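You operate a simulated robot arm through the tools that you are given. There is no shell and no other tool. Be economical: measure what you need, move in short steps, check, and stop when the job is done.

The job below is to be done with a simulated two-armed robot. You get a single attempt, and the scene is never put back.

## Task
Clamp the grey ink in the ink stand, rock the pale layer away.
Fine: grey latch to FREE for rocking and to HOLD again; leave the other bottles.

The check looks at the end state, three seconds after you hand in, the way a careful person would. Anything else that was tipped, shoved, dropped, spilled or broken makes it a failure.

## Robot
Two 6-joint arms with two-finger parallel grippers on one trunk, on a base that drives. Base frame: it is fixed to the floor where the robot stands at the start and does not move with it; the origin is under the middle of the robot, x ahead of it, y to its left, z up; the surface under the hand at the start is at about z = 772. Lengths are in mm, angles in rad, forces in N, time in s.
The left shoulder is at the start at [-89, 177, 806], the right one opposite. With the tool pointing down near the work surface each hand reaches from about 100 to 720 mm from the robot's upright axis, wherever it stands, measured 20 degrees to its own side. Places, roughly: grey latch of the ink stand [400, 300, 800]; jaw of the ink stand [500, 100, 900]; steel rocker of the ink stand [500, 100, 800]; yellow pad of the ink stand [500, -100, 900]. Payload 1.57 kg a hand.
The tool frame of a hand sits at the grasp point between the pads (the TCP): z along the fingers, y along the line on which they close. The tips reach 30 mm beyond it. Largest opening 80 mm; finger width 17, thickness 12; the body of the gripper, 40 by 82 mm, starts 80 mm behind the TCP.
Orientation is told as [roll, pitch, yaw] about the base's x, y, z axes, in that order, counted from this pose: with the fingers straight down and closing along the base's y, the tool's x points along the base's -x, its y along +y and its z along -z.

## Interface
- The arms move only by the tool step_arm. It takes "left_increments", "right_increments" or both (then of equal length, played together; a hand with none holds still); each is a list of rows, each an object of numbers (a shift or turn left out is 0, a gripper value left out holds the last): "tx", "ty", "tz": the shift along the tool's x, y, z in units of 150 mm (1.0 is 150 mm); "rx", "ry", "rz": the turn, a rotation vector about the tool's x, y, z in units of 90 degrees (1.0 is 90 degrees). In form: [{"tx": .., "ty": .., "tz": .., "rx": .., "ry": .., "rz": ..}, ...]. A call has 1 to 10 rows; each row is the pose to reach, as a shift and turn from the pose commanded when the call began, along the tool's axes at that moment. "left_claw" and "right_claw" are, for a hand that has rows, the finger opening in mm, from 0 to 80, set as the call begins (left out, the last holds). A call with a number of a shift or a turn outside -1 to 1 is refused whole. Each row takes 0.2 s and may step no farther than 50 mm and 0.15 rad from the row before; otherwise, or with a gripper value out of range, the whole call is refused. Where a pose cannot be reached the arm comes as near as it can. A force on the tool above 40 N (or 10 N above the force at the start of the call, whichever is more), or a blocked arm, ends the call early, and 0.2 s more pass. Each finger travels about 72 mm/s and halts on what it meets, pressing with about 29 N; the grip force reading is that of the motor and also rises with nothing between the fingers. The clock runs only during rows and for 0.2 s after the last one: add rows that repeat a pose to give the fingers time. The reply holds the time, the measured pose of the TCP, the force on the tool along the base axes, the opening and the grip force, in the units named above and with some noise, with the torque about the TCP (base axes, N m) and any sound that the robot's microphone picked up.
- Cameras (640 x 400 px; columns grow to the right, rows downward): "scene" is now at [32.4, 27.1, 1526]; the picture's right is [0.36, -0.93, 0.00], its down [-0.73, -0.28, -0.63] and it looks along [0.59, 0.23, -0.78] (base axes); focal length 269 px, centre (320, 200). "left" rides on the left gripper at [72, 7, -122] in its tool frame; the picture's right is [-0.09, 1.00, 0.00], its down [-0.84, -0.08, -0.54] and it looks along [-0.54, -0.05, 0.84] (tool axes); focal length 238 px, centre (320, 200). "right" rides on the right gripper at [72, -7, -122] in its tool frame; the picture's right is [0.09, 1.00, 0.00], its down [-0.84, 0.08, -0.54] and it looks along [-0.54, 0.05, 0.84] (tool axes); focal length 238 px, centre (320, 200). There is no depth. A picture from a camera that has moved, and an enlarged one, comes with that camera's place and axes in the base frame and with its lens.
- capture(camera): a new picture of that camera. It takes no simulated time.
- slide_trunk(by): slides the trunk up (or, below 0, down) by that many mm; the arms and the scene camera ride with it, the base frame stays. It gives what a move gives, with no picture.
- base_move(legs): drives the robot by 1 to 6 legs, each [ahead, left, turn to the left] in mm, mm and rad, along the robot's own axes; the way and the turn of a leg run together, so that a leg with both is an arc; at most 1500 mm and 3.142 rad a leg. The arms and the cameras ride along, it lands a little off, and it stops where it bumps. It gives what a move gives.
- head_to(pan, tilt): turns the head with the scene camera to pan (to the left, within 2.496 rad either way) and tilt (down, from -0.506 to 1.204), counted from straight ahead of the robot. It gives what a move gives.
- close_up(camera, box): a new picture of the part [left, top, right, bottom] of that camera's present view, enlarged. It takes no simulated time.
- finish_job(): hands the job in; it is judged then, once.

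Go step by step. Nothing tells you exact positions but the pictures and the camera data: compare them with the known pose of the tool, close in by small moves and look again before you grip or let go. The budget is 120 turns and 92 pictures, counting those below and the enlarged ones. Unless the task says otherwise, let go and move clear before handing in, and close with one line.

The tools are called after "Emit:" by a JSON object that holds its "name" and its "arguments". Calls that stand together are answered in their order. step_arm: Moves the arms, as the interface text tells. Its arguments: {"type":"object","properties":{"left_increments":{"type":"array","items":{"type":"object","properties":{"tx":{"type":"number"},"ty":{"type":"number"},"tz":{"type":"number"},"rx":{"type":"number"},"ry":{"type":"number"},"rz":{"type":"number"}}}},"left_claw":{"type":"number"},"right_increments":{"type":"array","items":{"type":"object","properties":{"tx":{"type":"number"},"ty":{"type":"number"},"tz":{"type":"number"},"rx":{"type":"number"},"ry":{"type":"number"},"rz":{"type":"number"}}}},"right_claw":{"type":"number"}},"required":[]} The other tools are called the same way: slide_trunk (by) slides the trunk up or down; base_move (legs) drives the base; head_to (pan, tilt) turns the head that bears the scene camera; capture (camera) takes a picture; close_up (camera, box) takes an enlarged picture of a part of a camera's view; finish_job () hands the job in.

At the start:

```text
time: 0.0
left_eef_pos: [304.2, 349.3, 1127.3]
left_ee_rot: [0.0, 0.001, -0.001]
left_wrist_force: [0.1, 0.0, -0.4]
left_ft_torque: [0.01, -0.01, 0.0]
left_gripper_width: 80.1
left_grip_force: 0.1
right_eef_pos: [346.9, 48.5, 1172.1]
right_ee_rot: [-0.001, 0.0, 0.002]
right_wrist_force: [0.5, -0.7, -0.6]
right_ft_torque: [-0.02, -0.05, -0.01]
right_gripper_width: 79.8
right_grip_force: 0.0
trunk travel left (down, up): [-250.0, 78.0]
robot x, y, heading: [3.4, -6.1, -0.003]
head pan, tilt: [0.368, 0.89]
```

scene: 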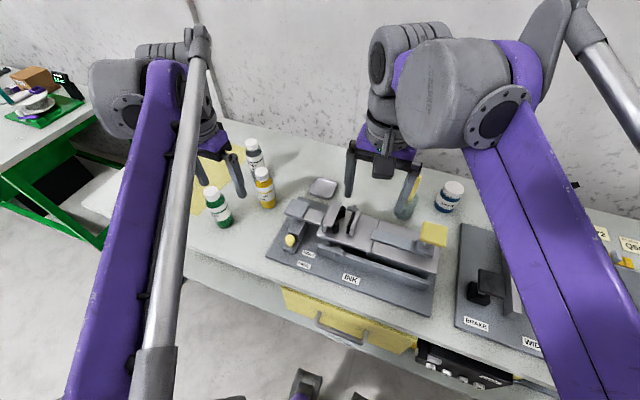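
right: 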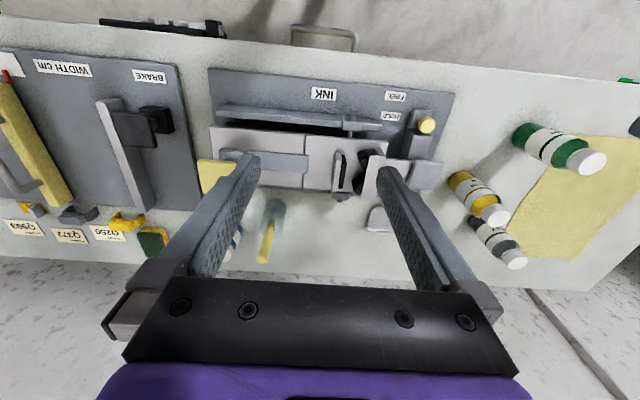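
left: 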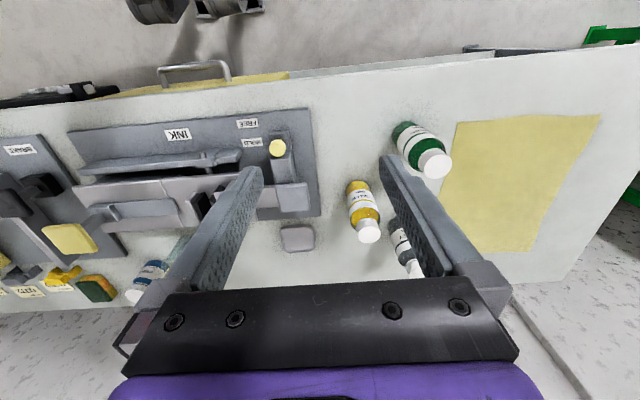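

I see the ink stand in the middle of the bench, with green, yellow and grey-labelled bottles to its left and a blue one behind it. I'll look closer before moving anything.

Emit:
{"name": "close_up", "arguments": {"camera": "scene", "box": [260, 160, 460, 320]}}

Emit:
{"name": "close_up", "arguments": {"camera": "scene", "box": [180, 120, 300, 240]}}

Emit:
{"name": "close_up", "arguments": {"camera": "right", "box": [190, 50, 470, 270]}}

Emit:
{"name": "close_up", "arguments": {"camera": "left", "box": [60, 80, 340, 270]}}

```text
2.50 times, centred on (360, 240) of scene
camera zoom: at [32.4, 27.1, 1526.0], right [0.36, -0.93, 0.0], down [-0.73, -0.28, -0.63], along [0.59, 0.23, -0.78], focal length 673 px, centre (220, 100)
```

zoom: 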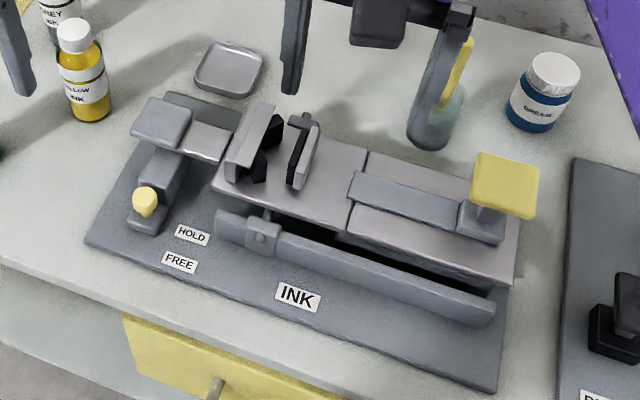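

```text
3.33 times, centred on (240, 180) of scene
camera zoom: at [32.4, 27.1, 1526.0], right [0.36, -0.93, 0.0], down [-0.73, -0.28, -0.63], along [0.59, 0.23, -0.78], focal length 897 px, centre (587, 267)
```

zoom: 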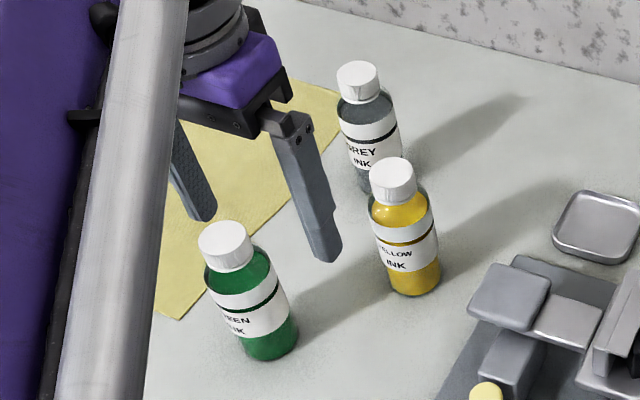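

```text
1.82 times, centred on (330, 160) of right
camera zoom: at [275.3, 40.1, 1294.1], right [-0.09, 1.0, 0.0], down [0.84, 0.08, 0.54], along [0.54, 0.05, -0.84], focal length 433 px, centre (302, 273)
```

zoom: 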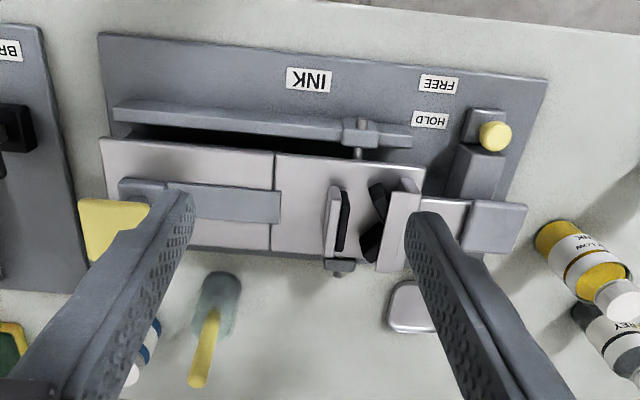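

```text
2.11 times, centred on (200, 175) of left
camera zoom: at [231.9, 356.1, 1250.5], right [0.09, 1.0, 0.0], down [0.84, -0.08, 0.54], along [0.54, -0.05, -0.84], focal length 502 px, centre (573, 253)
```

zoom: 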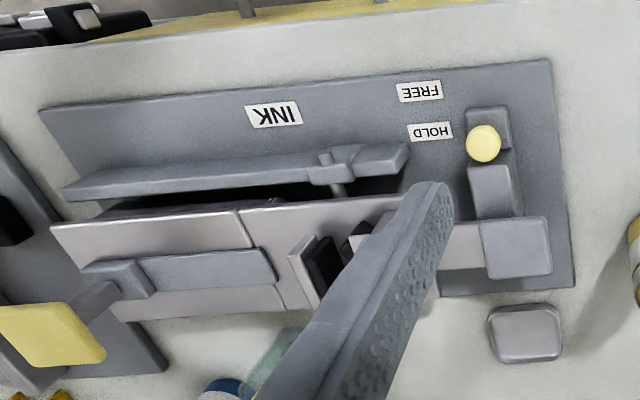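

The stand has a jaw around (495, 130), a knob latch near (390, 262) and a yellow pad on the right. I'll move the right arm out of the view and look again.

Emit:
{"name": "step_arm", "arguments": {"right_increments": [{"ty": -0.3}, {"ty": -0.6}, {"ty": -0.9}, {"ty": -1.0}]}}

Emit:
{"name": "close_up", "arguments": {"camera": "scene", "box": [280, 165, 400, 240]}}

Emit:
{"name": "close_up", "arguments": {"camera": "scene", "box": [340, 180, 480, 310]}}

Emit:
{"name": "close_up", "arguments": {"camera": "scene", "box": [260, 190, 350, 290]}}

```text
time: 1.0
left_eef_pos: [302.5, 347.5, 1127.5]
left_ee_rot: [0.0, -0.001, 0.001]
left_wrist_force: [0.5, 1.2, -0.1]
left_ft_torque: [-0.01, 0.01, 0.03]
left_gripper_width: 80.3
left_grip_force: 0.0
right_eef_pos: [345.9, -101.9, 1171.5]
right_ee_rot: [0.0, -0.001, 0.001]
right_wrist_force: [-0.9, 0.1, -0.7]
right_ft_torque: [0.02, -0.01, 0.0]
right_gripper_width: 79.9
right_grip_force: 0.0
trunk travel left (down, up): [-250.0, 78.0]
robot x, y, heading: [2.6, -0.4, -0.003]
head pan, tilt: [0.368, 0.89]
```

```text
5.33 times, centred on (340, 202) of scene
camera zoom: at [32.5, 27.2, 1526.0], right [0.36, -0.93, 0.0], down [-0.73, -0.28, -0.63], along [0.59, 0.23, -0.78], focal length 1435 px, centre (213, 187)
```

zoom: 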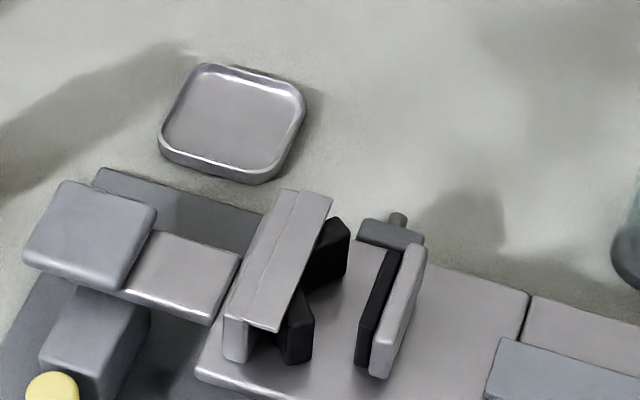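

```text
3.08 times, centred on (410, 245) of scene
camera zoom: at [32.5, 27.2, 1526.0], right [0.36, -0.93, 0.0], down [-0.73, -0.28, -0.63], along [0.59, 0.23, -0.78], focal length 828 px, centre (43, 62)
```

zoom: 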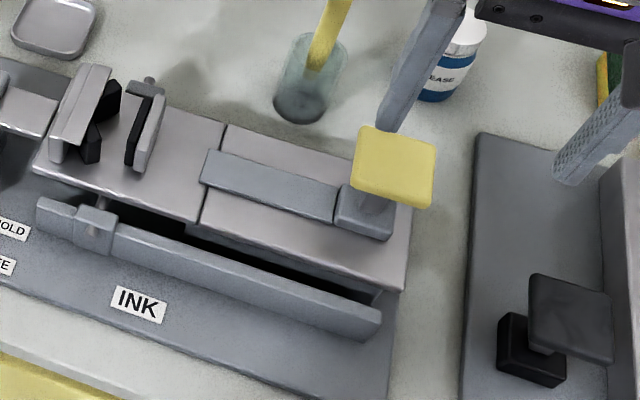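

```text
4.00 times, centred on (305, 240) of scene
camera zoom: at [32.5, 27.2, 1526.0], right [0.36, -0.93, 0.0], down [-0.73, -0.28, -0.63], along [0.59, 0.23, -0.78], focal length 1076 px, centre (380, 40)
```

zoom: 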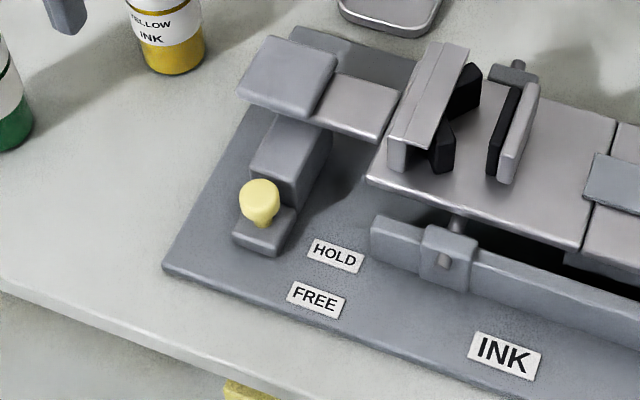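

The stand looks like a see-saw: an axle by the jaw, a pad at each end, and the latch block under the left pad. I'll take lower views with the hand cameras, staying well above everything.

Emit:
{"name": "step_arm", "arguments": {"right_increments": [{"tx": 0.1, "ty": 0.2, "tz": 0.2}, {"tx": 0.2, "ty": 0.4, "tz": 0.4}, {"tx": 0.35, "ty": 0.55, "tz": 0.55}, {"tx": 0.5, "ty": 0.7, "tz": 0.7}, {"tx": 0.6, "ty": 0.85, "tz": 0.85}, {"tx": 0.66, "ty": 1.0, "tz": 1.0}, {"tx": 0.66, "ty": 1.0, "tz": 1.0, "ry": 0.08}, {"tx": 0.66, "ty": 1.0, "tz": 1.0, "ry": 0.16}, {"tx": 0.66, "ty": 1.0, "tz": 1.0, "ry": 0.24}, {"tx": 0.66, "ty": 1.0, "tz": 1.0, "ry": 0.24}], "left_increments": [{"tz": 0.1, "rz": 0.09}, {"tz": 0.2, "rz": 0.18}, {"tz": 0.3, "rz": 0.27}, {"tz": 0.4, "rz": 0.36}, {"tz": 0.5, "rz": 0.45}, {"tz": 0.6, "rz": 0.54}, {"tz": 0.7, "rz": 0.63}, {"tz": 0.8, "rz": 0.72}, {"tz": 0.8, "rz": 0.81}, {"tz": 0.8, "rz": 0.9}]}}

Emit:
{"name": "capture", "arguments": {"camera": "right"}}

Emit:
{"name": "capture", "arguments": {"camera": "left"}}

```text
time: 3.2
left_eef_pos: [302.5, 348.8, 1008.8]
left_ee_rot: [0.0, -0.001, -1.414]
left_wrist_force: [0.2, -0.7, 0.0]
left_ft_torque: [-0.02, -0.01, 0.03]
left_gripper_width: 79.9
left_grip_force: 0.1
right_eef_pos: [248.5, 47.6, 1022.5]
right_ee_rot: [0.001, 0.377, -0.001]
right_wrist_force: [0.1, -0.6, 0.4]
right_ft_torque: [0.01, -0.02, 0.01]
right_gripper_width: 79.7
right_grip_force: 0.0
trunk travel left (down, up): [-250.0, 78.0]
robot x, y, heading: [-4.9, -0.8, -0.0]
head pan, tilt: [0.368, 0.89]
```

```text
81 pictures are left
camera right: at [225.9, 41.0, 1162.4], right [-0.09, 1.0, 0.03], down [0.98, 0.08, 0.2], along [0.19, 0.05, -0.98], focal length 238 px, centre (320, 200)
```

right: 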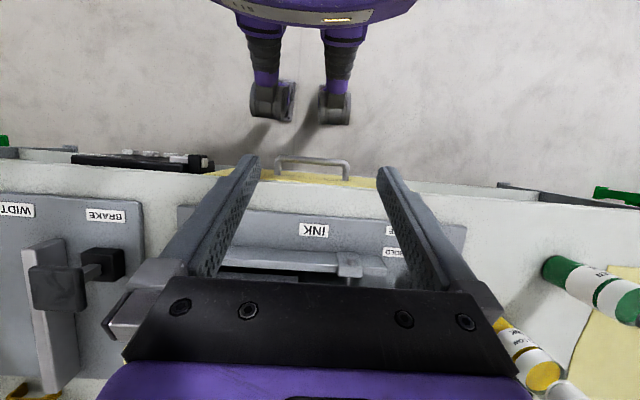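

```text
80 pictures are left
camera left: at [298.7, 421.6, 1130.6], right [1.0, 0.06, 0.0], down [0.05, -0.84, 0.54], along [0.03, -0.54, -0.84], focal length 238 px, centre (320, 200)
```

left: 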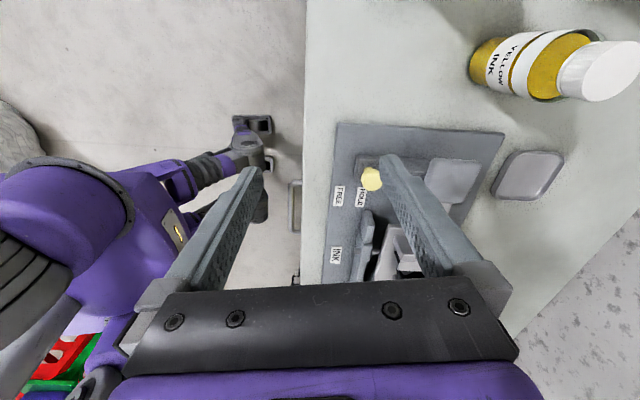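

The pitch went the wrong way for a lower view, so I'll tilt both hands the other way.

Emit:
{"name": "step_arm", "arguments": {"right_increments": [{"ry": -0.09}, {"ry": -0.18}, {"ry": -0.27}, {"ry": -0.36}, {"ry": -0.45}, {"ry": -0.54}, {"ry": -0.54}], "left_increments": [{"tx": 0.2, "ry": -0.08}, {"tx": 0.4, "ry": -0.16}, {"tx": 0.5, "ry": -0.24}, {"tx": 0.6, "ry": -0.32}, {"tx": 0.6, "ry": -0.38}, {"tx": 0.6, "ry": -0.38}, {"tx": 0.6, "ry": -0.38}]}}

Emit:
{"name": "capture", "arguments": {"camera": "right"}}

Emit:
{"name": "capture", "arguments": {"camera": "left"}}

```text
time: 4.8
left_eef_pos: [289.9, 438.4, 1008.5]
left_ee_rot: [0.001, -0.596, -1.414]
left_wrist_force: [0.0, 0.5, 0.0]
left_ft_torque: [0.0, 0.0, -0.02]
left_gripper_width: 79.9
left_grip_force: 0.0
right_eef_pos: [247.7, 47.4, 1021.1]
right_ee_rot: [0.0, -0.473, 0.001]
right_wrist_force: [0.2, -0.8, -0.5]
right_ft_torque: [-0.02, -0.03, 0.05]
right_gripper_width: 80.1
right_grip_force: 0.2
trunk travel left (down, up): [-250.0, 78.0]
robot x, y, heading: [1.4, 0.4, 0.001]
head pan, tilt: [0.368, 0.89]
```

```text
79 pictures are left
camera right: at [128.9, 40.3, 1097.6], right [-0.08, 1.0, -0.04], down [0.5, 0.08, 0.86], along [0.86, 0.05, -0.5], focal length 238 px, centre (320, 200)
```

right: 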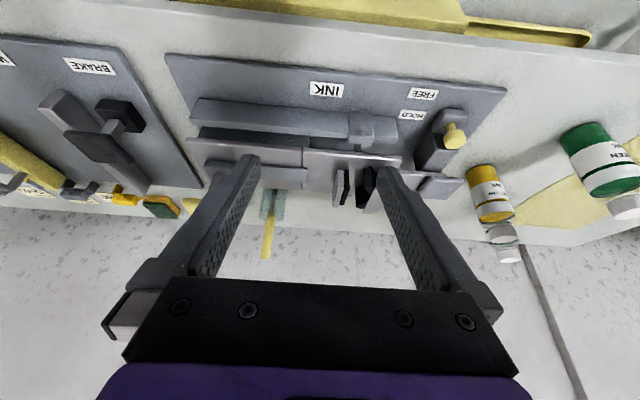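

```text
78 pictures are left
camera left: at [275.8, 565.9, 1069.2], right [1.0, 0.08, 0.05], down [-0.02, -0.39, 0.92], along [0.09, -0.92, -0.39], focal length 238 px, centre (320, 200)
```

left: 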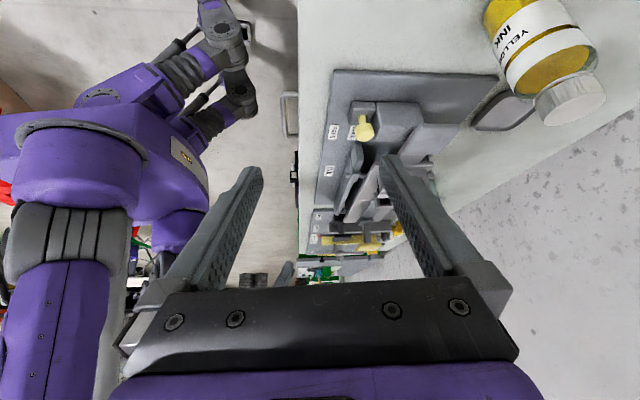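

Emit:
{"name": "close_up", "arguments": {"camera": "right", "box": [160, 50, 520, 215]}}

Emit:
{"name": "close_up", "arguments": {"camera": "left", "box": [300, 60, 500, 260]}}

```text
1.78 times, centred on (340, 132) of right
camera zoom: at [128.9, 40.3, 1097.6], right [-0.08, 1.0, -0.04], down [0.5, 0.08, 0.86], along [0.86, 0.05, -0.5], focal length 424 px, centre (284, 320)
```

zoom: 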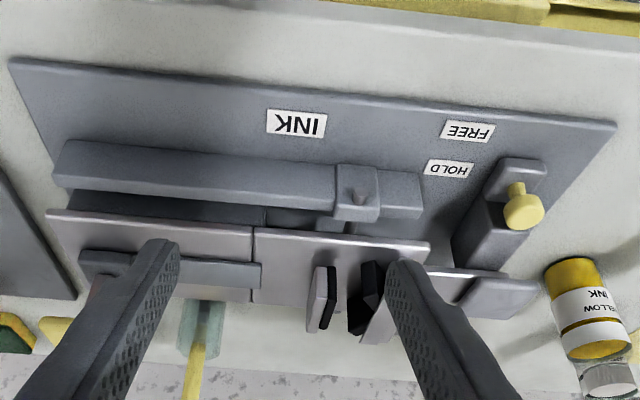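

```text
2.00 times, centred on (400, 160) of left
camera zoom: at [275.8, 565.9, 1069.2], right [1.0, 0.08, 0.05], down [-0.02, -0.39, 0.92], along [0.09, -0.92, -0.39], focal length 477 px, centre (160, 280)
```

zoom: 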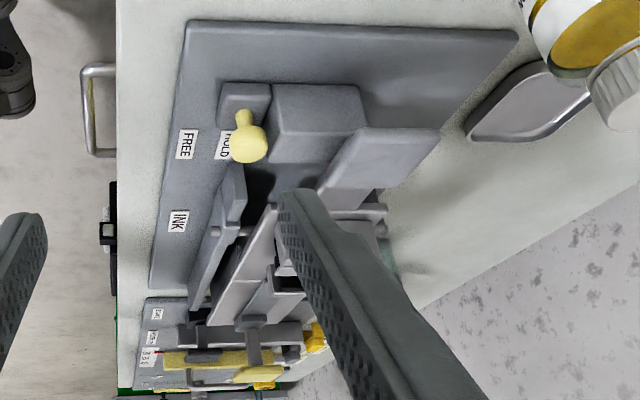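

The latch block sits under the left pad. I need a view from the right side to understand the jaw and the bar with the yellow pad.

Emit:
{"name": "step_arm", "arguments": {"right_increments": [{"ty": -0.25, "ry": 0.09}, {"ty": -0.5, "ry": 0.18}, {"ty": -0.75, "ry": 0.27}, {"ty": -1.0, "ry": 0.3}, {"ty": -1.0, "ry": 0.3}]}}

Emit:
{"name": "step_arm", "arguments": {"right_increments": [{"ty": -0.15, "tx": -0.15, "rz": -0.09}, {"ty": -0.3, "tx": -0.3, "rz": -0.18}, {"ty": -0.45, "tx": -0.45, "rz": -0.27}, {"ty": -0.6, "tx": -0.6, "rz": -0.36}, {"ty": -0.75, "tx": -0.75, "rz": -0.45}, {"ty": -0.9, "tx": -0.9, "rz": -0.54}, {"ty": -1.0, "tx": -1.0, "rz": -0.63}, {"ty": -1.0, "tx": -1.0, "rz": -0.72}, {"ty": -1.0, "tx": -1.0, "rz": -0.81}, {"ty": -1.0, "tx": -1.0, "rz": -0.9}]}}

Emit:
{"name": "step_arm", "arguments": {"right_increments": [{"ry": -0.08}, {"ry": -0.16}, {"ry": -0.24}, {"ry": -0.3}, {"ry": -0.3}]}}

Emit:
{"name": "capture", "arguments": {"camera": "right"}}

```text
time: 6.0
left_eef_pos: [289.7, 437.2, 1007.8]
left_ee_rot: [0.0, -0.598, -1.413]
left_wrist_force: [0.0, 0.8, -0.3]
left_ft_torque: [-0.01, 0.03, -0.03]
left_gripper_width: 80.0
left_grip_force: 0.1
right_eef_pos: [247.6, -102.7, 1020.3]
right_ee_rot: [0.0, 0.0, 0.0]
right_wrist_force: [0.0, 0.1, 0.2]
right_ft_torque: [0.02, 0.03, 0.0]
right_gripper_width: 79.6
right_grip_force: 0.1
trunk travel left (down, up): [-250.0, 78.0]
robot x, y, heading: [-2.9, 2.6, 0.0]
head pan, tilt: [0.368, 0.89]
```

```text
time: 8.2
left_eef_pos: [288.6, 437.2, 1008.0]
left_ee_rot: [0.001, -0.597, -1.413]
left_wrist_force: [-0.1, -0.2, 0.4]
left_ft_torque: [-0.01, -0.01, -0.01]
left_gripper_width: 80.0
left_grip_force: 0.1
right_eef_pos: [397.5, -253.3, 1021.1]
right_ee_rot: [0.001, -0.001, 1.414]
right_wrist_force: [0.1, -1.0, 0.0]
right_ft_torque: [0.01, -0.02, 0.0]
right_gripper_width: 80.1
right_grip_force: 0.1
trunk travel left (down, up): [-250.0, 78.0]
robot x, y, heading: [2.2, -0.2, 0.001]
head pan, tilt: [0.368, 0.89]
```

```text
time: 9.4
left_eef_pos: [288.6, 436.3, 1008.3]
left_ee_rot: [0.0, -0.598, -1.416]
left_wrist_force: [0.3, -0.8, 0.2]
left_ft_torque: [-0.02, 0.0, 0.01]
left_gripper_width: 79.8
left_grip_force: 0.1
right_eef_pos: [398.3, -253.5, 1021.8]
right_ee_rot: [0.001, -0.474, 1.413]
right_wrist_force: [-0.6, -0.1, -0.2]
right_ft_torque: [-0.01, 0.01, 0.04]
right_gripper_width: 79.7
right_grip_force: 0.0
trunk travel left (down, up): [-250.0, 78.0]
robot x, y, heading: [1.1, 0.2, 0.006]
head pan, tilt: [0.368, 0.89]
```

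```text
75 pictures are left
camera right: at [386.1, -372.6, 1097.8], right [-1.0, 0.07, -0.04], down [0.0, 0.5, 0.86], along [0.09, 0.86, -0.5], focal length 238 px, centre (320, 200)
```

right: 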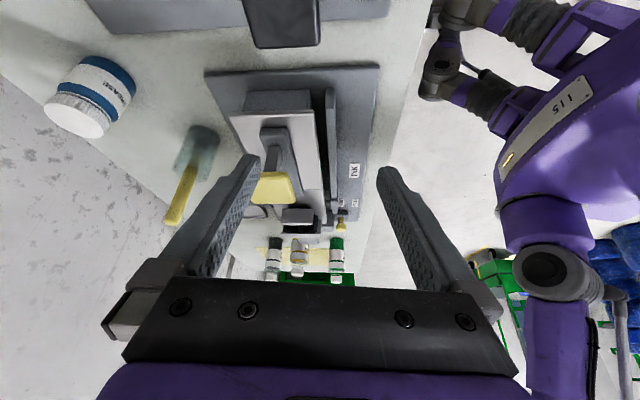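

Emit:
{"name": "close_up", "arguments": {"camera": "right", "box": [215, 75, 385, 240]}}

```text
2.42 times, centred on (300, 158) of right
camera zoom: at [386.1, -372.6, 1097.8], right [-1.0, 0.07, -0.04], down [0.0, 0.5, 0.86], along [0.09, 0.86, -0.5], focal length 578 px, centre (368, 303)
```

zoom: 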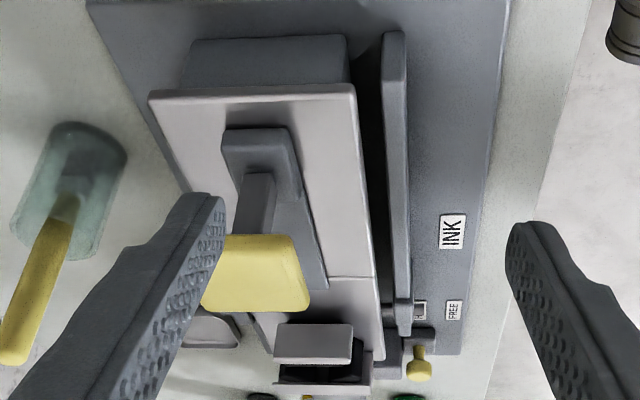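

The yellow pad stands on a bar on the right half and I put its top near (482, -112, 925). I suspect pressing it opens the jaw, so I'll bring the closed right fingers above it.

Emit:
{"name": "step_arm", "arguments": {"right_increments": [{"ry": 0.08}, {"ry": 0.16}, {"ry": 0.24}, {"ry": 0.302}, {"ry": 0.302}], "right_claw": 0}}

Emit:
{"name": "step_arm", "arguments": {"right_increments": [{"rz": 0.09, "tx": -0.1, "ty": -0.04}, {"rz": 0.18, "tx": -0.3, "ty": -0.12}, {"rz": 0.27, "tx": -0.5, "ty": -0.2}, {"rz": 0.36, "tx": -0.7, "ty": -0.28}, {"rz": 0.45, "tx": -0.9, "ty": -0.36}, {"rz": 0.54, "tx": -1.0, "ty": -0.41}, {"rz": 0.63, "tx": -1.0, "ty": -0.41}, {"rz": 0.72, "tx": -1.0, "ty": -0.41}, {"rz": 0.81, "tx": -1.0, "ty": -0.41}, {"rz": 0.9, "tx": -1.0, "ty": -0.41}]}}

Emit:
{"name": "capture", "arguments": {"camera": "right"}}

Emit:
{"name": "capture", "arguments": {"camera": "scene"}}

```text
time: 10.6
left_eef_pos: [288.8, 437.7, 1008.2]
left_ee_rot: [0.0, -0.597, -1.414]
left_wrist_force: [0.5, -0.6, 0.5]
left_ft_torque: [-0.01, 0.02, -0.03]
left_gripper_width: 80.1
left_grip_force: 0.1
right_eef_pos: [398.9, -252.9, 1022.8]
right_ee_rot: [0.0, 0.005, 1.412]
right_wrist_force: [0.0, -0.2, 0.2]
right_ft_torque: [-0.02, 0.0, 0.0]
right_gripper_width: 0.0
right_grip_force: 21.4
trunk travel left (down, up): [-250.0, 78.0]
robot x, y, heading: [1.6, -0.5, 0.0]
head pan, tilt: [0.368, 0.89]
```

```text
time: 12.8
left_eef_pos: [288.7, 435.9, 1009.0]
left_ee_rot: [0.001, -0.597, -1.414]
left_wrist_force: [0.0, 1.0, -0.4]
left_ft_torque: [0.0, -0.01, 0.02]
left_gripper_width: 79.9
left_grip_force: 0.1
right_eef_pos: [482.6, -113.5, 1022.2]
right_ee_rot: [-0.005, 0.0, -0.003]
right_wrist_force: [-0.1, 0.3, 0.6]
right_ft_torque: [-0.02, 0.01, 0.01]
right_gripper_width: 0.0
right_grip_force: 21.4
trunk travel left (down, up): [-250.0, 78.0]
robot x, y, heading: [0.5, -3.2, -0.004]
head pan, tilt: [0.368, 0.89]
```

```text
73 pictures are left
camera right: at [411.0, -120.3, 1143.7], right [-0.09, 1.0, 0.0], down [0.84, 0.08, 0.54], along [0.54, 0.05, -0.84], focal length 238 px, centre (320, 200)
```

right: 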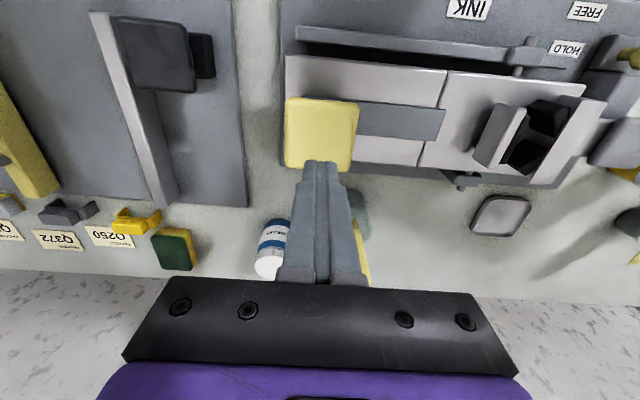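

```text
72 pictures are left
camera scene: at [32.4, 27.2, 1526.0], right [0.36, -0.93, 0.0], down [-0.73, -0.28, -0.63], along [0.59, 0.23, -0.78], focal length 269 px, centre (320, 200)
```

scene: 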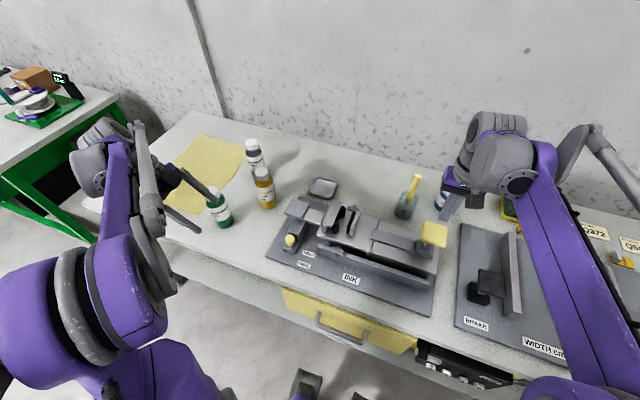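

The right fingers are over the yellow pad. I'll come down in small steps until contact.

Emit:
{"name": "step_arm", "arguments": {"right_increments": [{"tz": 0.13}, {"tz": 0.26}, {"tz": 0.36}, {"tz": 0.4}, {"tz": 0.42}, {"tz": 0.44}, {"tz": 0.46}]}}

Emit:
{"name": "close_up", "arguments": {"camera": "scene", "box": [260, 160, 460, 320]}}

```text
time: 14.4
left_eef_pos: [290.4, 437.1, 1008.8]
left_ee_rot: [-0.001, -0.597, -1.414]
left_wrist_force: [0.0, 0.1, 0.9]
left_ft_torque: [0.03, 0.01, 0.0]
left_gripper_width: 79.8
left_grip_force: 0.1
right_eef_pos: [482.1, -113.9, 953.1]
right_ee_rot: [-0.004, 0.001, 0.0]
right_wrist_force: [1.3, 0.8, 5.8]
right_ft_torque: [0.05, -0.04, 0.09]
right_gripper_width: 0.0
right_grip_force: 21.1
trunk travel left (down, up): [-250.0, 78.0]
robot x, y, heading: [-3.1, -3.4, 0.002]
head pan, tilt: [0.368, 0.89]
```

```text
2.50 times, centred on (360, 240) of scene
camera zoom: at [32.1, 27.4, 1526.0], right [0.36, -0.93, 0.0], down [-0.73, -0.28, -0.63], along [0.59, 0.23, -0.78], focal length 673 px, centre (220, 100)
```

zoom: 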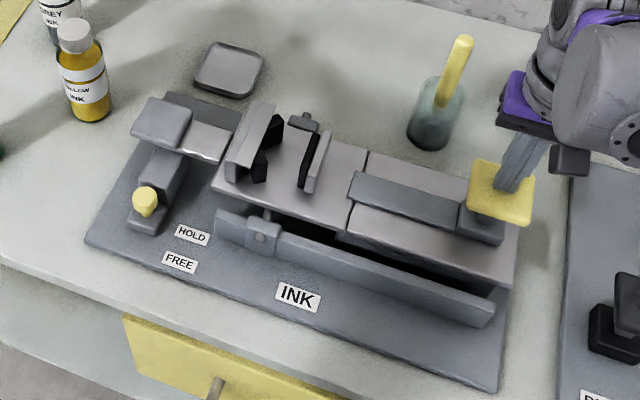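

Pressing the pad moves the right jaw to the right, so it does open the jaw. I'll press further to see how wide it goes.

Emit:
{"name": "step_arm", "arguments": {"right_increments": [{"tz": 0.03}, {"tz": 0.06}, {"tz": 0.09}, {"tz": 0.12}, {"tz": 0.15}, {"tz": 0.18}, {"tz": 0.2}]}}

Emit:
{"name": "close_up", "arguments": {"camera": "scene", "box": [260, 160, 460, 320]}}

```text
time: 16.0
left_eef_pos: [288.5, 438.1, 1009.3]
left_ee_rot: [0.002, -0.597, -1.413]
left_wrist_force: [0.0, 0.2, 0.7]
left_ft_torque: [-0.02, 0.01, 0.0]
left_gripper_width: 80.0
left_grip_force: 0.1
right_eef_pos: [481.9, -114.0, 922.9]
right_ee_rot: [-0.004, 0.001, -0.002]
right_wrist_force: [3.7, 1.5, 12.5]
right_ft_torque: [0.05, -0.06, -0.01]
right_gripper_width: 0.2
right_grip_force: 22.1
trunk travel left (down, up): [-250.0, 78.0]
robot x, y, heading: [3.6, -0.3, -0.002]
head pan, tilt: [0.368, 0.89]
```

```text
2.50 times, centred on (360, 240) of scene
camera zoom: at [31.8, 27.5, 1526.0], right [0.36, -0.93, 0.0], down [-0.73, -0.28, -0.63], along [0.59, 0.23, -0.78], focal length 673 px, centre (220, 100)
```

zoom: 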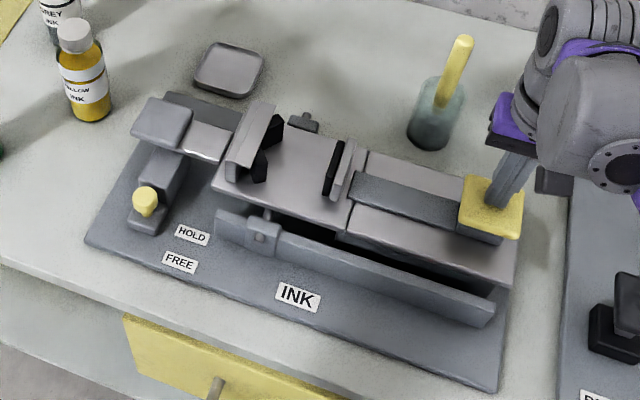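

Pressing by about 30 mm opens the jaw roughly 60 mm, enough for a bottle. I'll release the pad gently and measure the bottles next.

Emit:
{"name": "step_arm", "arguments": {"right_increments": [{"tz": -0.1}, {"tz": -0.2}, {"tz": -0.3}, {"tz": -0.5}, {"tz": -0.75}, {"tz": -0.9}, {"tz": -0.9}]}}

Emit:
{"name": "close_up", "arguments": {"camera": "scene", "box": [190, 130, 300, 230]}}

Emit:
{"name": "close_up", "arguments": {"camera": "left", "box": [440, 0, 640, 130]}}

```text
time: 17.6
left_eef_pos: [288.9, 435.9, 1009.5]
left_ee_rot: [-0.001, -0.596, -1.414]
left_wrist_force: [0.4, 0.7, -0.2]
left_ft_torque: [0.0, 0.0, -0.04]
left_gripper_width: 80.2
left_grip_force: 0.1
right_eef_pos: [482.0, -114.2, 1057.2]
right_ee_rot: [-0.002, 0.0, -0.001]
right_wrist_force: [-0.8, -0.2, 0.6]
right_ft_torque: [-0.02, -0.02, 0.0]
right_gripper_width: 0.3
right_grip_force: 21.2
trunk travel left (down, up): [-250.0, 78.0]
robot x, y, heading: [-0.8, 2.7, -0.003]
head pan, tilt: [0.368, 0.89]
```

```text
4.00 times, centred on (245, 180) of scene
camera zoom: at [32.4, 27.1, 1526.0], right [0.36, -0.93, 0.0], down [-0.73, -0.28, -0.63], along [0.59, 0.23, -0.78], focal length 1076 px, centre (620, 280)
```

zoom: 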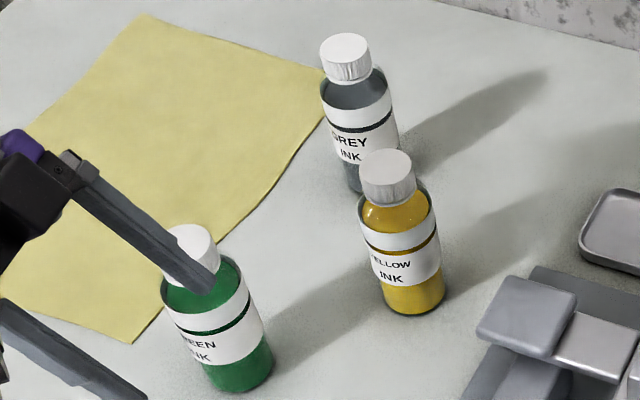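

```text
3.08 times, centred on (540, 65) of left
camera zoom: at [275.6, 565.5, 1069.5], right [1.0, 0.08, 0.05], down [-0.02, -0.39, 0.92], along [0.09, -0.92, -0.39], focal length 733 px, centre (-357, 615)
```

zoom: 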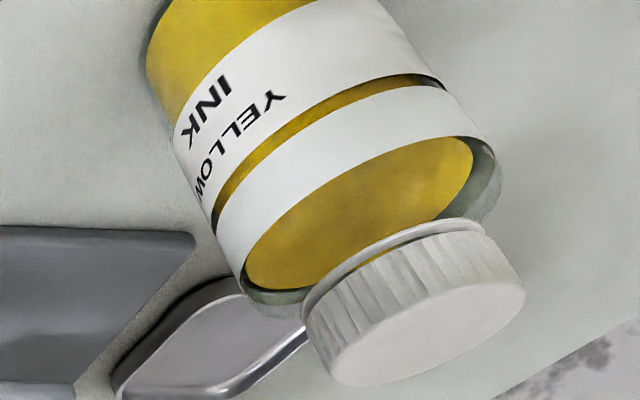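

The bottles are about 54 mm across and 158 tall; grey is near (639, 517), which is out of reach from here. I'll straighten and raise the left hand, then drive sideways to the left.

Emit:
{"name": "step_arm", "arguments": {"left_increments": [{"ry": 0.08}, {"ry": 0.16}, {"ry": 0.24}, {"ry": 0.32}, {"ry": 0.38}, {"ry": 0.38}]}}

Emit:
{"name": "step_arm", "arguments": {"left_increments": [{"tz": -0.2, "rz": 0.09}, {"tz": -0.4, "rz": 0.1}, {"tz": -0.6, "rz": 0.1}, {"tz": -0.6, "rz": 0.1}]}}

Emit:
{"name": "base_move", "arguments": {"legs": [[0, 280, 0]]}}

Emit:
{"name": "capture", "arguments": {"camera": "left"}}

Emit:
{"name": "capture", "arguments": {"camera": "scene"}}

```text
time: 19.0
left_eef_pos: [289.2, 437.3, 1008.7]
left_ee_rot: [0.0, 0.003, -1.415]
left_wrist_force: [0.0, 0.1, 0.0]
left_ft_torque: [-0.03, 0.0, 0.03]
left_gripper_width: 79.9
left_grip_force: 0.0
right_eef_pos: [482.1, -114.2, 1058.6]
right_ee_rot: [-0.005, 0.001, 0.0]
right_wrist_force: [-0.6, -0.3, -0.4]
right_ft_torque: [-0.04, 0.0, 0.01]
right_gripper_width: 0.1
right_grip_force: 21.3
trunk travel left (down, up): [-250.0, 78.0]
robot x, y, heading: [1.1, -2.9, 0.001]
head pan, tilt: [0.368, 0.89]
```

```text
time: 20.0
left_eef_pos: [288.7, 438.2, 1097.2]
left_ee_rot: [0.0, 0.002, -1.572]
left_wrist_force: [-0.2, 0.2, 0.6]
left_ft_torque: [-0.03, -0.01, 0.01]
left_gripper_width: 80.0
left_grip_force: 0.0
right_eef_pos: [483.5, -113.7, 1059.2]
right_ee_rot: [-0.004, 0.001, 0.001]
right_wrist_force: [0.2, 0.5, 0.6]
right_ft_torque: [0.0, 0.0, 0.02]
right_gripper_width: 0.0
right_grip_force: 21.4
trunk travel left (down, up): [-250.0, 78.0]
robot x, y, heading: [4.0, 0.4, -0.001]
head pan, tilt: [0.368, 0.89]
```

```text
time: 23.0
left_eef_pos: [286.6, 717.1, 1096.8]
left_ee_rot: [0.0, 0.0, -1.568]
left_wrist_force: [0.4, 0.9, 0.0]
left_ft_torque: [-0.01, -0.02, -0.02]
left_gripper_width: 80.3
left_grip_force: 0.1
right_eef_pos: [483.8, 164.3, 1057.5]
right_ee_rot: [-0.002, 0.001, 0.002]
right_wrist_force: [0.6, -0.6, -0.7]
right_ft_torque: [-0.02, -0.01, -0.03]
right_gripper_width: 0.1
right_grip_force: 21.7
trunk travel left (down, up): [-250.0, 78.0]
robot x, y, heading: [-1.6, 273.3, 0.004]
head pan, tilt: [0.368, 0.89]
```

```text
67 pictures are left
camera left: at [293.6, 790.0, 1219.3], right [1.0, -0.09, 0.0], down [-0.07, -0.84, 0.54], along [-0.05, -0.54, -0.84], focal length 238 px, centre (320, 200)
```

left: 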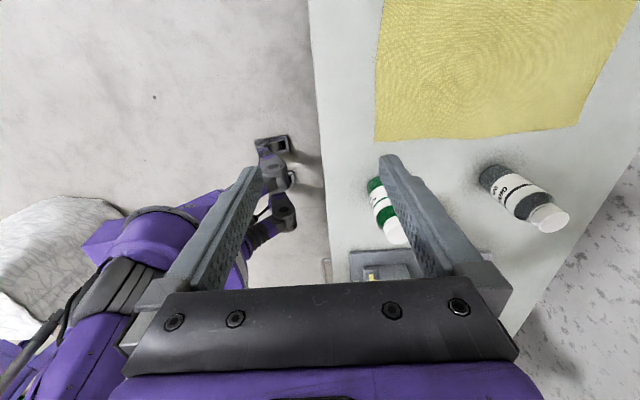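

```text
66 pictures are left
camera scene: at [31.7, 304.4, 1526.0], right [0.36, -0.93, 0.0], down [-0.72, -0.28, -0.63], along [0.59, 0.23, -0.78], focal length 269 px, centre (320, 200)
```

scene: 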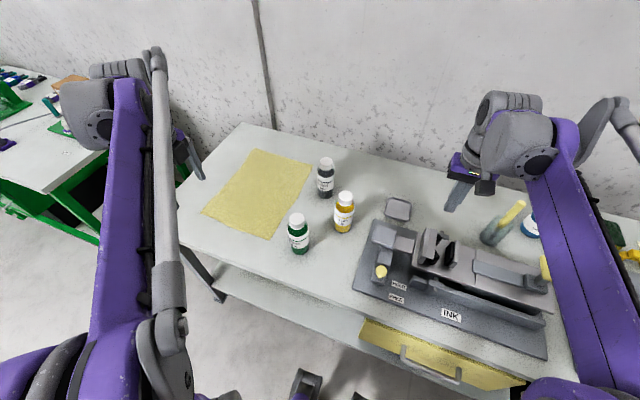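

Everything is clear after the drive. I'll measure the grey bottle more precisely.

Emit:
{"name": "close_up", "arguments": {"camera": "scene", "box": [270, 140, 370, 260]}}

Emit:
{"name": "close_up", "arguments": {"camera": "left", "box": [440, 140, 600, 260]}}

Emit:
{"name": "close_up", "arguments": {"camera": "scene", "box": [340, 190, 560, 360]}}

```text
3.33 times, centred on (320, 200) of scene
camera zoom: at [31.7, 304.4, 1526.0], right [0.36, -0.93, 0.0], down [-0.72, -0.28, -0.63], along [0.59, 0.23, -0.78], focal length 897 px, centre (320, 200)
```

zoom: 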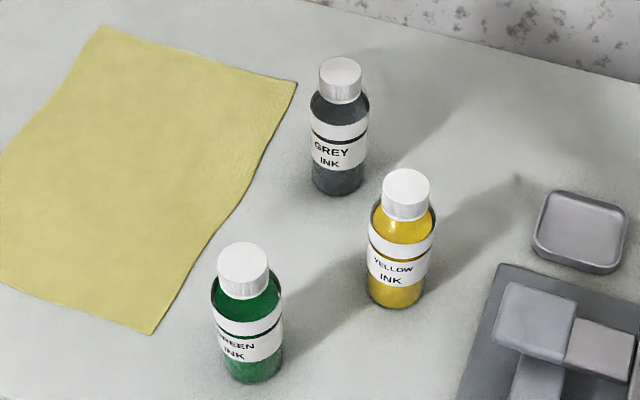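

```text
3.33 times, centred on (520, 200) of left
camera zoom: at [293.6, 790.0, 1219.3], right [1.0, -0.09, 0.0], down [-0.07, -0.84, 0.54], along [-0.05, -0.54, -0.84], focal length 794 px, centre (-347, 200)
```

zoom: 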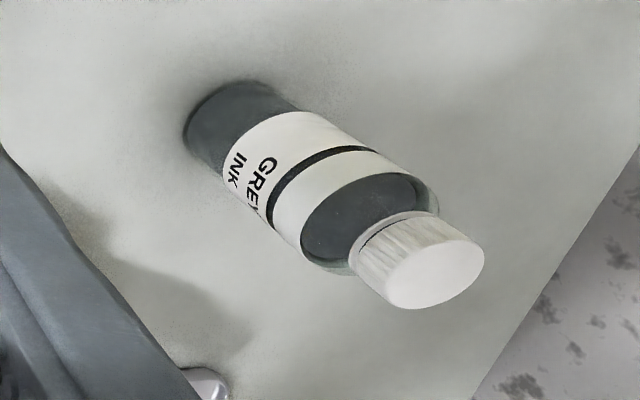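

```text
2.35 times, centred on (450, 275) of scene
camera zoom: at [31.7, 304.4, 1526.0], right [0.36, -0.93, 0.0], down [-0.72, -0.28, -0.63], along [0.59, 0.23, -0.78], focal length 633 px, centre (14, 24)
```

zoom: 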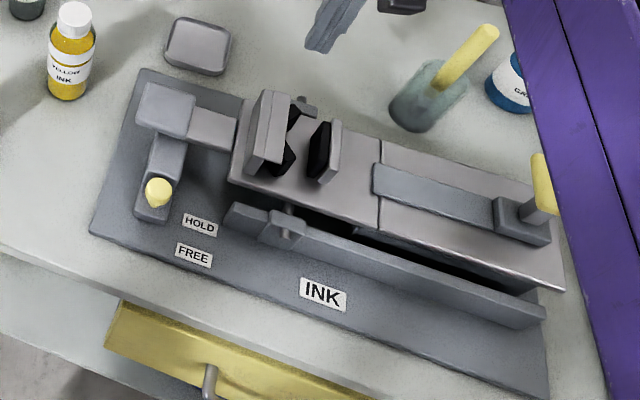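

Grey bottle: centre (638, 519), top at about z 929, roughly 60 mm across. I'll move the left hand over it at a safe height.

Emit:
{"name": "step_arm", "arguments": {"left_increments": [{"ty": 0.25, "tx": -0.15}, {"ty": 0.5, "tx": -0.3}, {"ty": 0.75, "tx": -0.45}, {"ty": 1.0, "tx": -0.6}], "left_claw": 80}}

Emit:
{"name": "step_arm", "arguments": {"left_increments": [{"ty": 0.25, "tx": -0.15}, {"ty": 0.5, "tx": -0.3}, {"ty": 0.75, "tx": -0.45}, {"ty": 1.0, "tx": -0.6}]}}

Emit:
{"name": "step_arm", "arguments": {"left_increments": [{"ty": 0.2, "tx": -0.06}, {"ty": 0.345, "tx": -0.11}, {"ty": 0.345, "tx": -0.11}]}}

Emit:
{"name": "capture", "arguments": {"camera": "left"}}

```text
time: 24.0
left_eef_pos: [438.2, 625.8, 1097.2]
left_ee_rot: [0.0, -0.002, -1.568]
left_wrist_force: [-0.4, -1.3, 0.4]
left_ft_torque: [-0.02, 0.0, 0.04]
left_gripper_width: 79.9
left_grip_force: 0.1
right_eef_pos: [483.3, 164.7, 1058.0]
right_ee_rot: [-0.005, 0.001, 0.004]
right_wrist_force: [0.3, -0.1, 0.6]
right_ft_torque: [-0.02, 0.01, 0.01]
right_gripper_width: 0.1
right_grip_force: 21.4
trunk travel left (down, up): [-250.0, 78.0]
robot x, y, heading: [-0.7, 273.5, 0.004]
head pan, tilt: [0.368, 0.89]
```

```text
time: 25.0
left_eef_pos: [581.7, 536.7, 1090.9]
left_ee_rot: [-0.002, -0.001, -1.566]
left_wrist_force: [0.7, -0.1, 0.8]
left_ft_torque: [-0.01, 0.01, -0.01]
left_gripper_width: 79.9
left_grip_force: 0.2
left hand out of reach, approached as far as the arm can: row 4
right_eef_pos: [485.2, 165.4, 1057.4]
right_ee_rot: [-0.005, 0.002, 0.004]
right_wrist_force: [0.7, -0.4, 0.3]
right_ft_torque: [0.04, 0.03, 0.0]
right_gripper_width: 0.1
right_grip_force: 21.2
trunk travel left (down, up): [-250.0, 78.0]
robot x, y, heading: [-3.2, 275.8, -0.003]
head pan, tilt: [0.368, 0.89]
```

```text
time: 25.8
left_eef_pos: [593.8, 520.8, 1073.4]
left_ee_rot: [-0.001, -0.001, -1.568]
left_wrist_force: [0.1, -0.7, 0.0]
left_ft_torque: [-0.02, -0.01, -0.01]
left_gripper_width: 79.9
left_grip_force: 0.1
left hand out of reach, approached as far as the arm can: row 1, 2, 3
right_eef_pos: [481.5, 165.3, 1057.8]
right_ee_rot: [-0.003, 0.002, 0.003]
right_wrist_force: [0.2, 0.4, 0.4]
right_ft_torque: [0.0, 0.01, -0.02]
right_gripper_width: 0.0
right_grip_force: 21.3
trunk travel left (down, up): [-250.0, 78.0]
robot x, y, heading: [-1.6, 278.5, 0.006]
head pan, tilt: [0.368, 0.89]
```

```text
62 pictures are left
camera left: at [600.2, 594.0, 1197.1], right [1.0, -0.09, 0.0], down [-0.07, -0.84, 0.54], along [-0.05, -0.54, -0.84], focal length 238 px, centre (320, 200)
```

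left: 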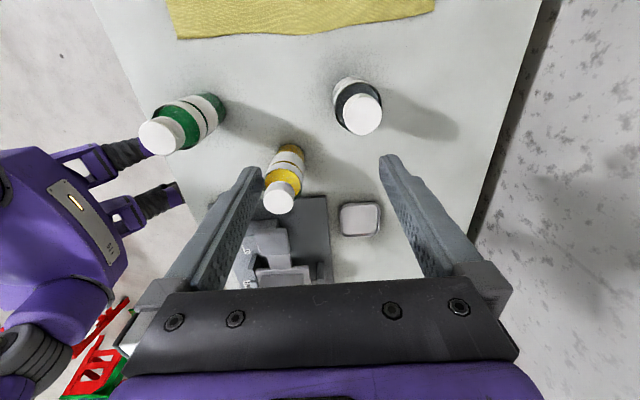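

The arm can't reach that far at this height. I'll raise the trunk and then lower the hand, which brings it within reach.

Emit:
{"name": "slide_trunk", "arguments": {"by": 75}}

Emit:
{"name": "step_arm", "arguments": {"left_increments": [{"tz": 0.2}, {"tz": 0.4}, {"tz": 0.6}, {"tz": 0.6}]}}

```text
time: 26.9
left_eef_pos: [595.2, 520.6, 1148.8]
left_ee_rot: [0.0, 0.001, -1.567]
left_wrist_force: [-0.7, -0.2, 0.0]
left_ft_torque: [0.03, 0.02, 0.01]
left_gripper_width: 80.0
left_grip_force: 0.1
right_eef_pos: [481.6, 164.6, 1132.9]
right_ee_rot: [-0.004, 0.001, 0.004]
right_wrist_force: [0.3, 0.1, 0.0]
right_ft_torque: [-0.02, -0.04, -0.01]
right_gripper_width: 0.0
right_grip_force: 21.2
trunk travel left (down, up): [-325.0, 3.0]
robot x, y, heading: [0.6, 275.8, 0.009]
head pan, tilt: [0.368, 0.89]
```

```text
time: 27.9
left_eef_pos: [612.3, 521.9, 1081.6]
left_ee_rot: [0.0, -0.001, -1.568]
left_wrist_force: [-0.3, 0.7, 0.1]
left_ft_torque: [-0.02, 0.01, 0.01]
left_gripper_width: 80.1
left_grip_force: 0.1
left hand out of reach, approached as far as the arm can: row 2, 3, 4
right_eef_pos: [484.0, 163.8, 1132.7]
right_ee_rot: [-0.004, 0.0, 0.004]
right_wrist_force: [-0.1, -0.4, -0.8]
right_ft_torque: [0.01, -0.03, 0.01]
right_gripper_width: 0.0
right_grip_force: 21.4
trunk travel left (down, up): [-325.0, 3.0]
robot x, y, heading: [2.9, 277.9, 0.003]
head pan, tilt: [0.368, 0.89]
```

Emit:
{"name": "step_arm", "arguments": {"left_increments": [{"tz": 0.2}, {"tz": 0.4}, {"tz": 0.54}, {"tz": 0.54}]}}

Emit:
{"name": "capture", "arguments": {"camera": "left"}}

```text
time: 28.9
left_eef_pos: [654.2, 528.6, 1039.0]
left_ee_rot: [0.0, 0.0, -1.569]
left_wrist_force: [-0.5, 0.3, 0.3]
left_ft_torque: [0.01, 0.01, 0.02]
left_gripper_width: 80.1
left_grip_force: 0.1
left hand out of reach, approached as far as the arm can: row 1, 2, 3, 4
right_eef_pos: [482.2, 164.6, 1132.7]
right_ee_rot: [-0.002, 0.0, 0.003]
right_wrist_force: [-0.4, -0.3, 0.4]
right_ft_torque: [0.02, 0.03, 0.02]
right_gripper_width: 0.0
right_grip_force: 21.3
trunk travel left (down, up): [-325.0, 3.0]
robot x, y, heading: [-0.8, 275.0, 0.004]
head pan, tilt: [0.368, 0.89]
```

```text
61 pictures are left
camera left: at [661.2, 601.6, 1163.0], right [1.0, -0.09, 0.0], down [-0.07, -0.84, 0.54], along [-0.05, -0.54, -0.84], focal length 238 px, centre (320, 200)
```

left: 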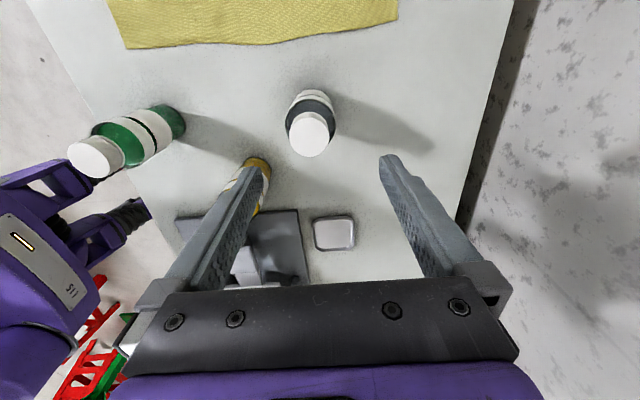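

The camera now puts the cap near (645, 530). I'll shift slightly in x, go down a little and look again.

Emit:
{"name": "step_arm", "arguments": {"left_increments": [{"tz": 0.1, "ty": -0.06}, {"tz": 0.2, "ty": -0.06}, {"tz": 0.2, "ty": -0.06}]}}

Emit:
{"name": "capture", "arguments": {"camera": "left"}}

```text
time: 29.8
left_eef_pos: [667.2, 531.1, 1024.2]
left_ee_rot: [0.0, 0.001, -1.568]
left_wrist_force: [0.0, 0.1, 0.4]
left_ft_torque: [0.02, 0.02, -0.02]
left_gripper_width: 79.9
left_grip_force: 0.0
left hand out of reach, approached as far as the arm can: row 1, 2, 3
right_eef_pos: [483.2, 165.6, 1133.7]
right_ee_rot: [-0.003, 0.001, 0.003]
right_wrist_force: [0.1, 0.3, 0.2]
right_ft_torque: [-0.02, -0.02, 0.01]
right_gripper_width: 0.0
right_grip_force: 21.8
trunk travel left (down, up): [-325.0, 3.0]
robot x, y, heading: [3.3, 276.2, 0.002]
head pan, tilt: [0.368, 0.89]
```

```text
60 pictures are left
camera left: at [674.6, 604.1, 1146.3], right [1.0, -0.09, 0.0], down [-0.07, -0.84, 0.54], along [-0.05, -0.54, -0.84], focal length 238 px, centre (320, 200)
```

left: 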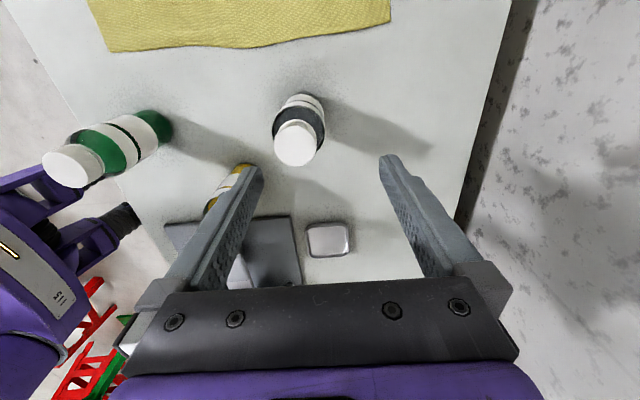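

The command has run beyond reach in x. I'll pull it back with a little lift and see where the hand settles.

Emit:
{"name": "step_arm", "arguments": {"left_increments": [{"tz": -0.2, "ty": -0.15}, {"tz": -0.2, "ty": -0.3}, {"tz": -0.2, "ty": -0.3}]}}

```text
time: 30.6
left_eef_pos: [631.3, 531.5, 1064.5]
left_ee_rot: [-0.002, 0.0, -1.568]
left_wrist_force: [0.3, -0.1, -0.4]
left_ft_torque: [-0.02, -0.02, 0.04]
left_gripper_width: 80.0
left_grip_force: 0.0
left hand out of reach, approached as far as the arm can: row 2, 3
right_eef_pos: [482.0, 165.1, 1132.7]
right_ee_rot: [-0.003, 0.0, 0.003]
right_wrist_force: [-0.2, 0.7, 0.3]
right_ft_torque: [0.02, 0.02, 0.0]
right_gripper_width: 0.0
right_grip_force: 20.9
trunk travel left (down, up): [-325.0, 3.0]
robot x, y, heading: [-0.8, 275.0, 0.006]
head pan, tilt: [0.368, 0.89]
```

The arm seems stuck stretched straight. I'll pull the hand well back toward the robot so the elbow bends, staying above the bottles.

Emit:
{"name": "step_arm", "arguments": {"left_increments": [{"ty": -0.25}, {"ty": -0.5}, {"ty": -0.75}, {"ty": -1.0}, {"ty": -1.0}]}}

Emit:
{"name": "capture", "arguments": {"camera": "scene"}}

```text
time: 31.8
left_eef_pos: [583.6, 544.3, 1099.8]
left_ee_rot: [-0.002, 0.001, -1.567]
left_wrist_force: [0.6, -0.7, 0.5]
left_ft_torque: [-0.01, 0.02, 0.01]
left_gripper_width: 80.1
left_grip_force: 0.1
left hand out of reach, approached as far as the arm can: row 1, 2, 3, 4, 5
right_eef_pos: [482.3, 165.1, 1133.8]
right_ee_rot: [-0.003, 0.0, 0.003]
right_wrist_force: [-0.3, 0.2, 0.5]
right_ft_torque: [0.0, -0.01, 0.02]
right_gripper_width: 0.0
right_grip_force: 21.0
trunk travel left (down, up): [-325.0, 3.0]
robot x, y, heading: [0.4, 276.0, 0.006]
head pan, tilt: [0.368, 0.89]
```

```text
59 pictures are left
camera scene: at [28.7, 304.6, 1605.9], right [0.36, -0.93, 0.0], down [-0.72, -0.28, -0.63], along [0.59, 0.23, -0.78], focal length 269 px, centre (320, 200)
```

scene: 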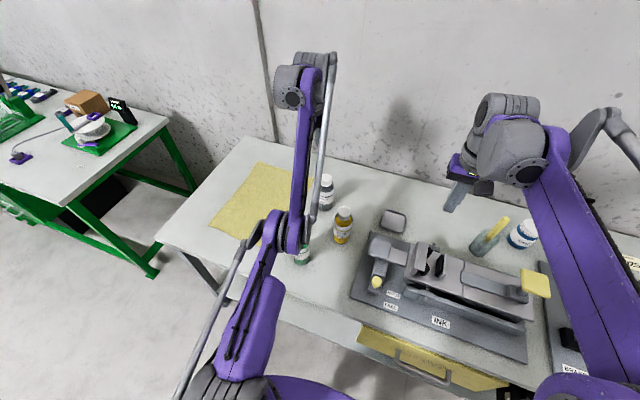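

Emit:
{"name": "step_arm", "arguments": {"left_increments": [{"ty": -0.2, "tx": 0.2}, {"ty": -0.4, "tx": 0.4}, {"ty": -0.6, "tx": 0.6}, {"ty": -0.8, "tx": 0.8}, {"ty": -1.0, "tx": 1.0}, {"ty": -1.0, "tx": 1.0}]}}

```text
time: 33.1
left_eef_pos: [517.1, 735.6, 1104.1]
left_ee_rot: [-0.001, 0.001, -1.57]
left_wrist_force: [0.9, 0.6, 0.2]
left_ft_torque: [0.01, 0.02, 0.03]
left_gripper_width: 79.9
left_grip_force: 0.0
left hand out of reach, approached as far as the arm can: row 1, 2, 3, 4, 5, 6
right_eef_pos: [483.3, 164.4, 1133.4]
right_ee_rot: [-0.002, 0.0, 0.003]
right_wrist_force: [-0.5, 0.6, -0.1]
right_ft_torque: [0.01, -0.01, -0.03]
right_gripper_width: 0.0
right_grip_force: 21.9
trunk travel left (down, up): [-325.0, 3.0]
robot x, y, heading: [-0.0, 273.0, 0.005]
head pan, tilt: [0.368, 0.89]
```

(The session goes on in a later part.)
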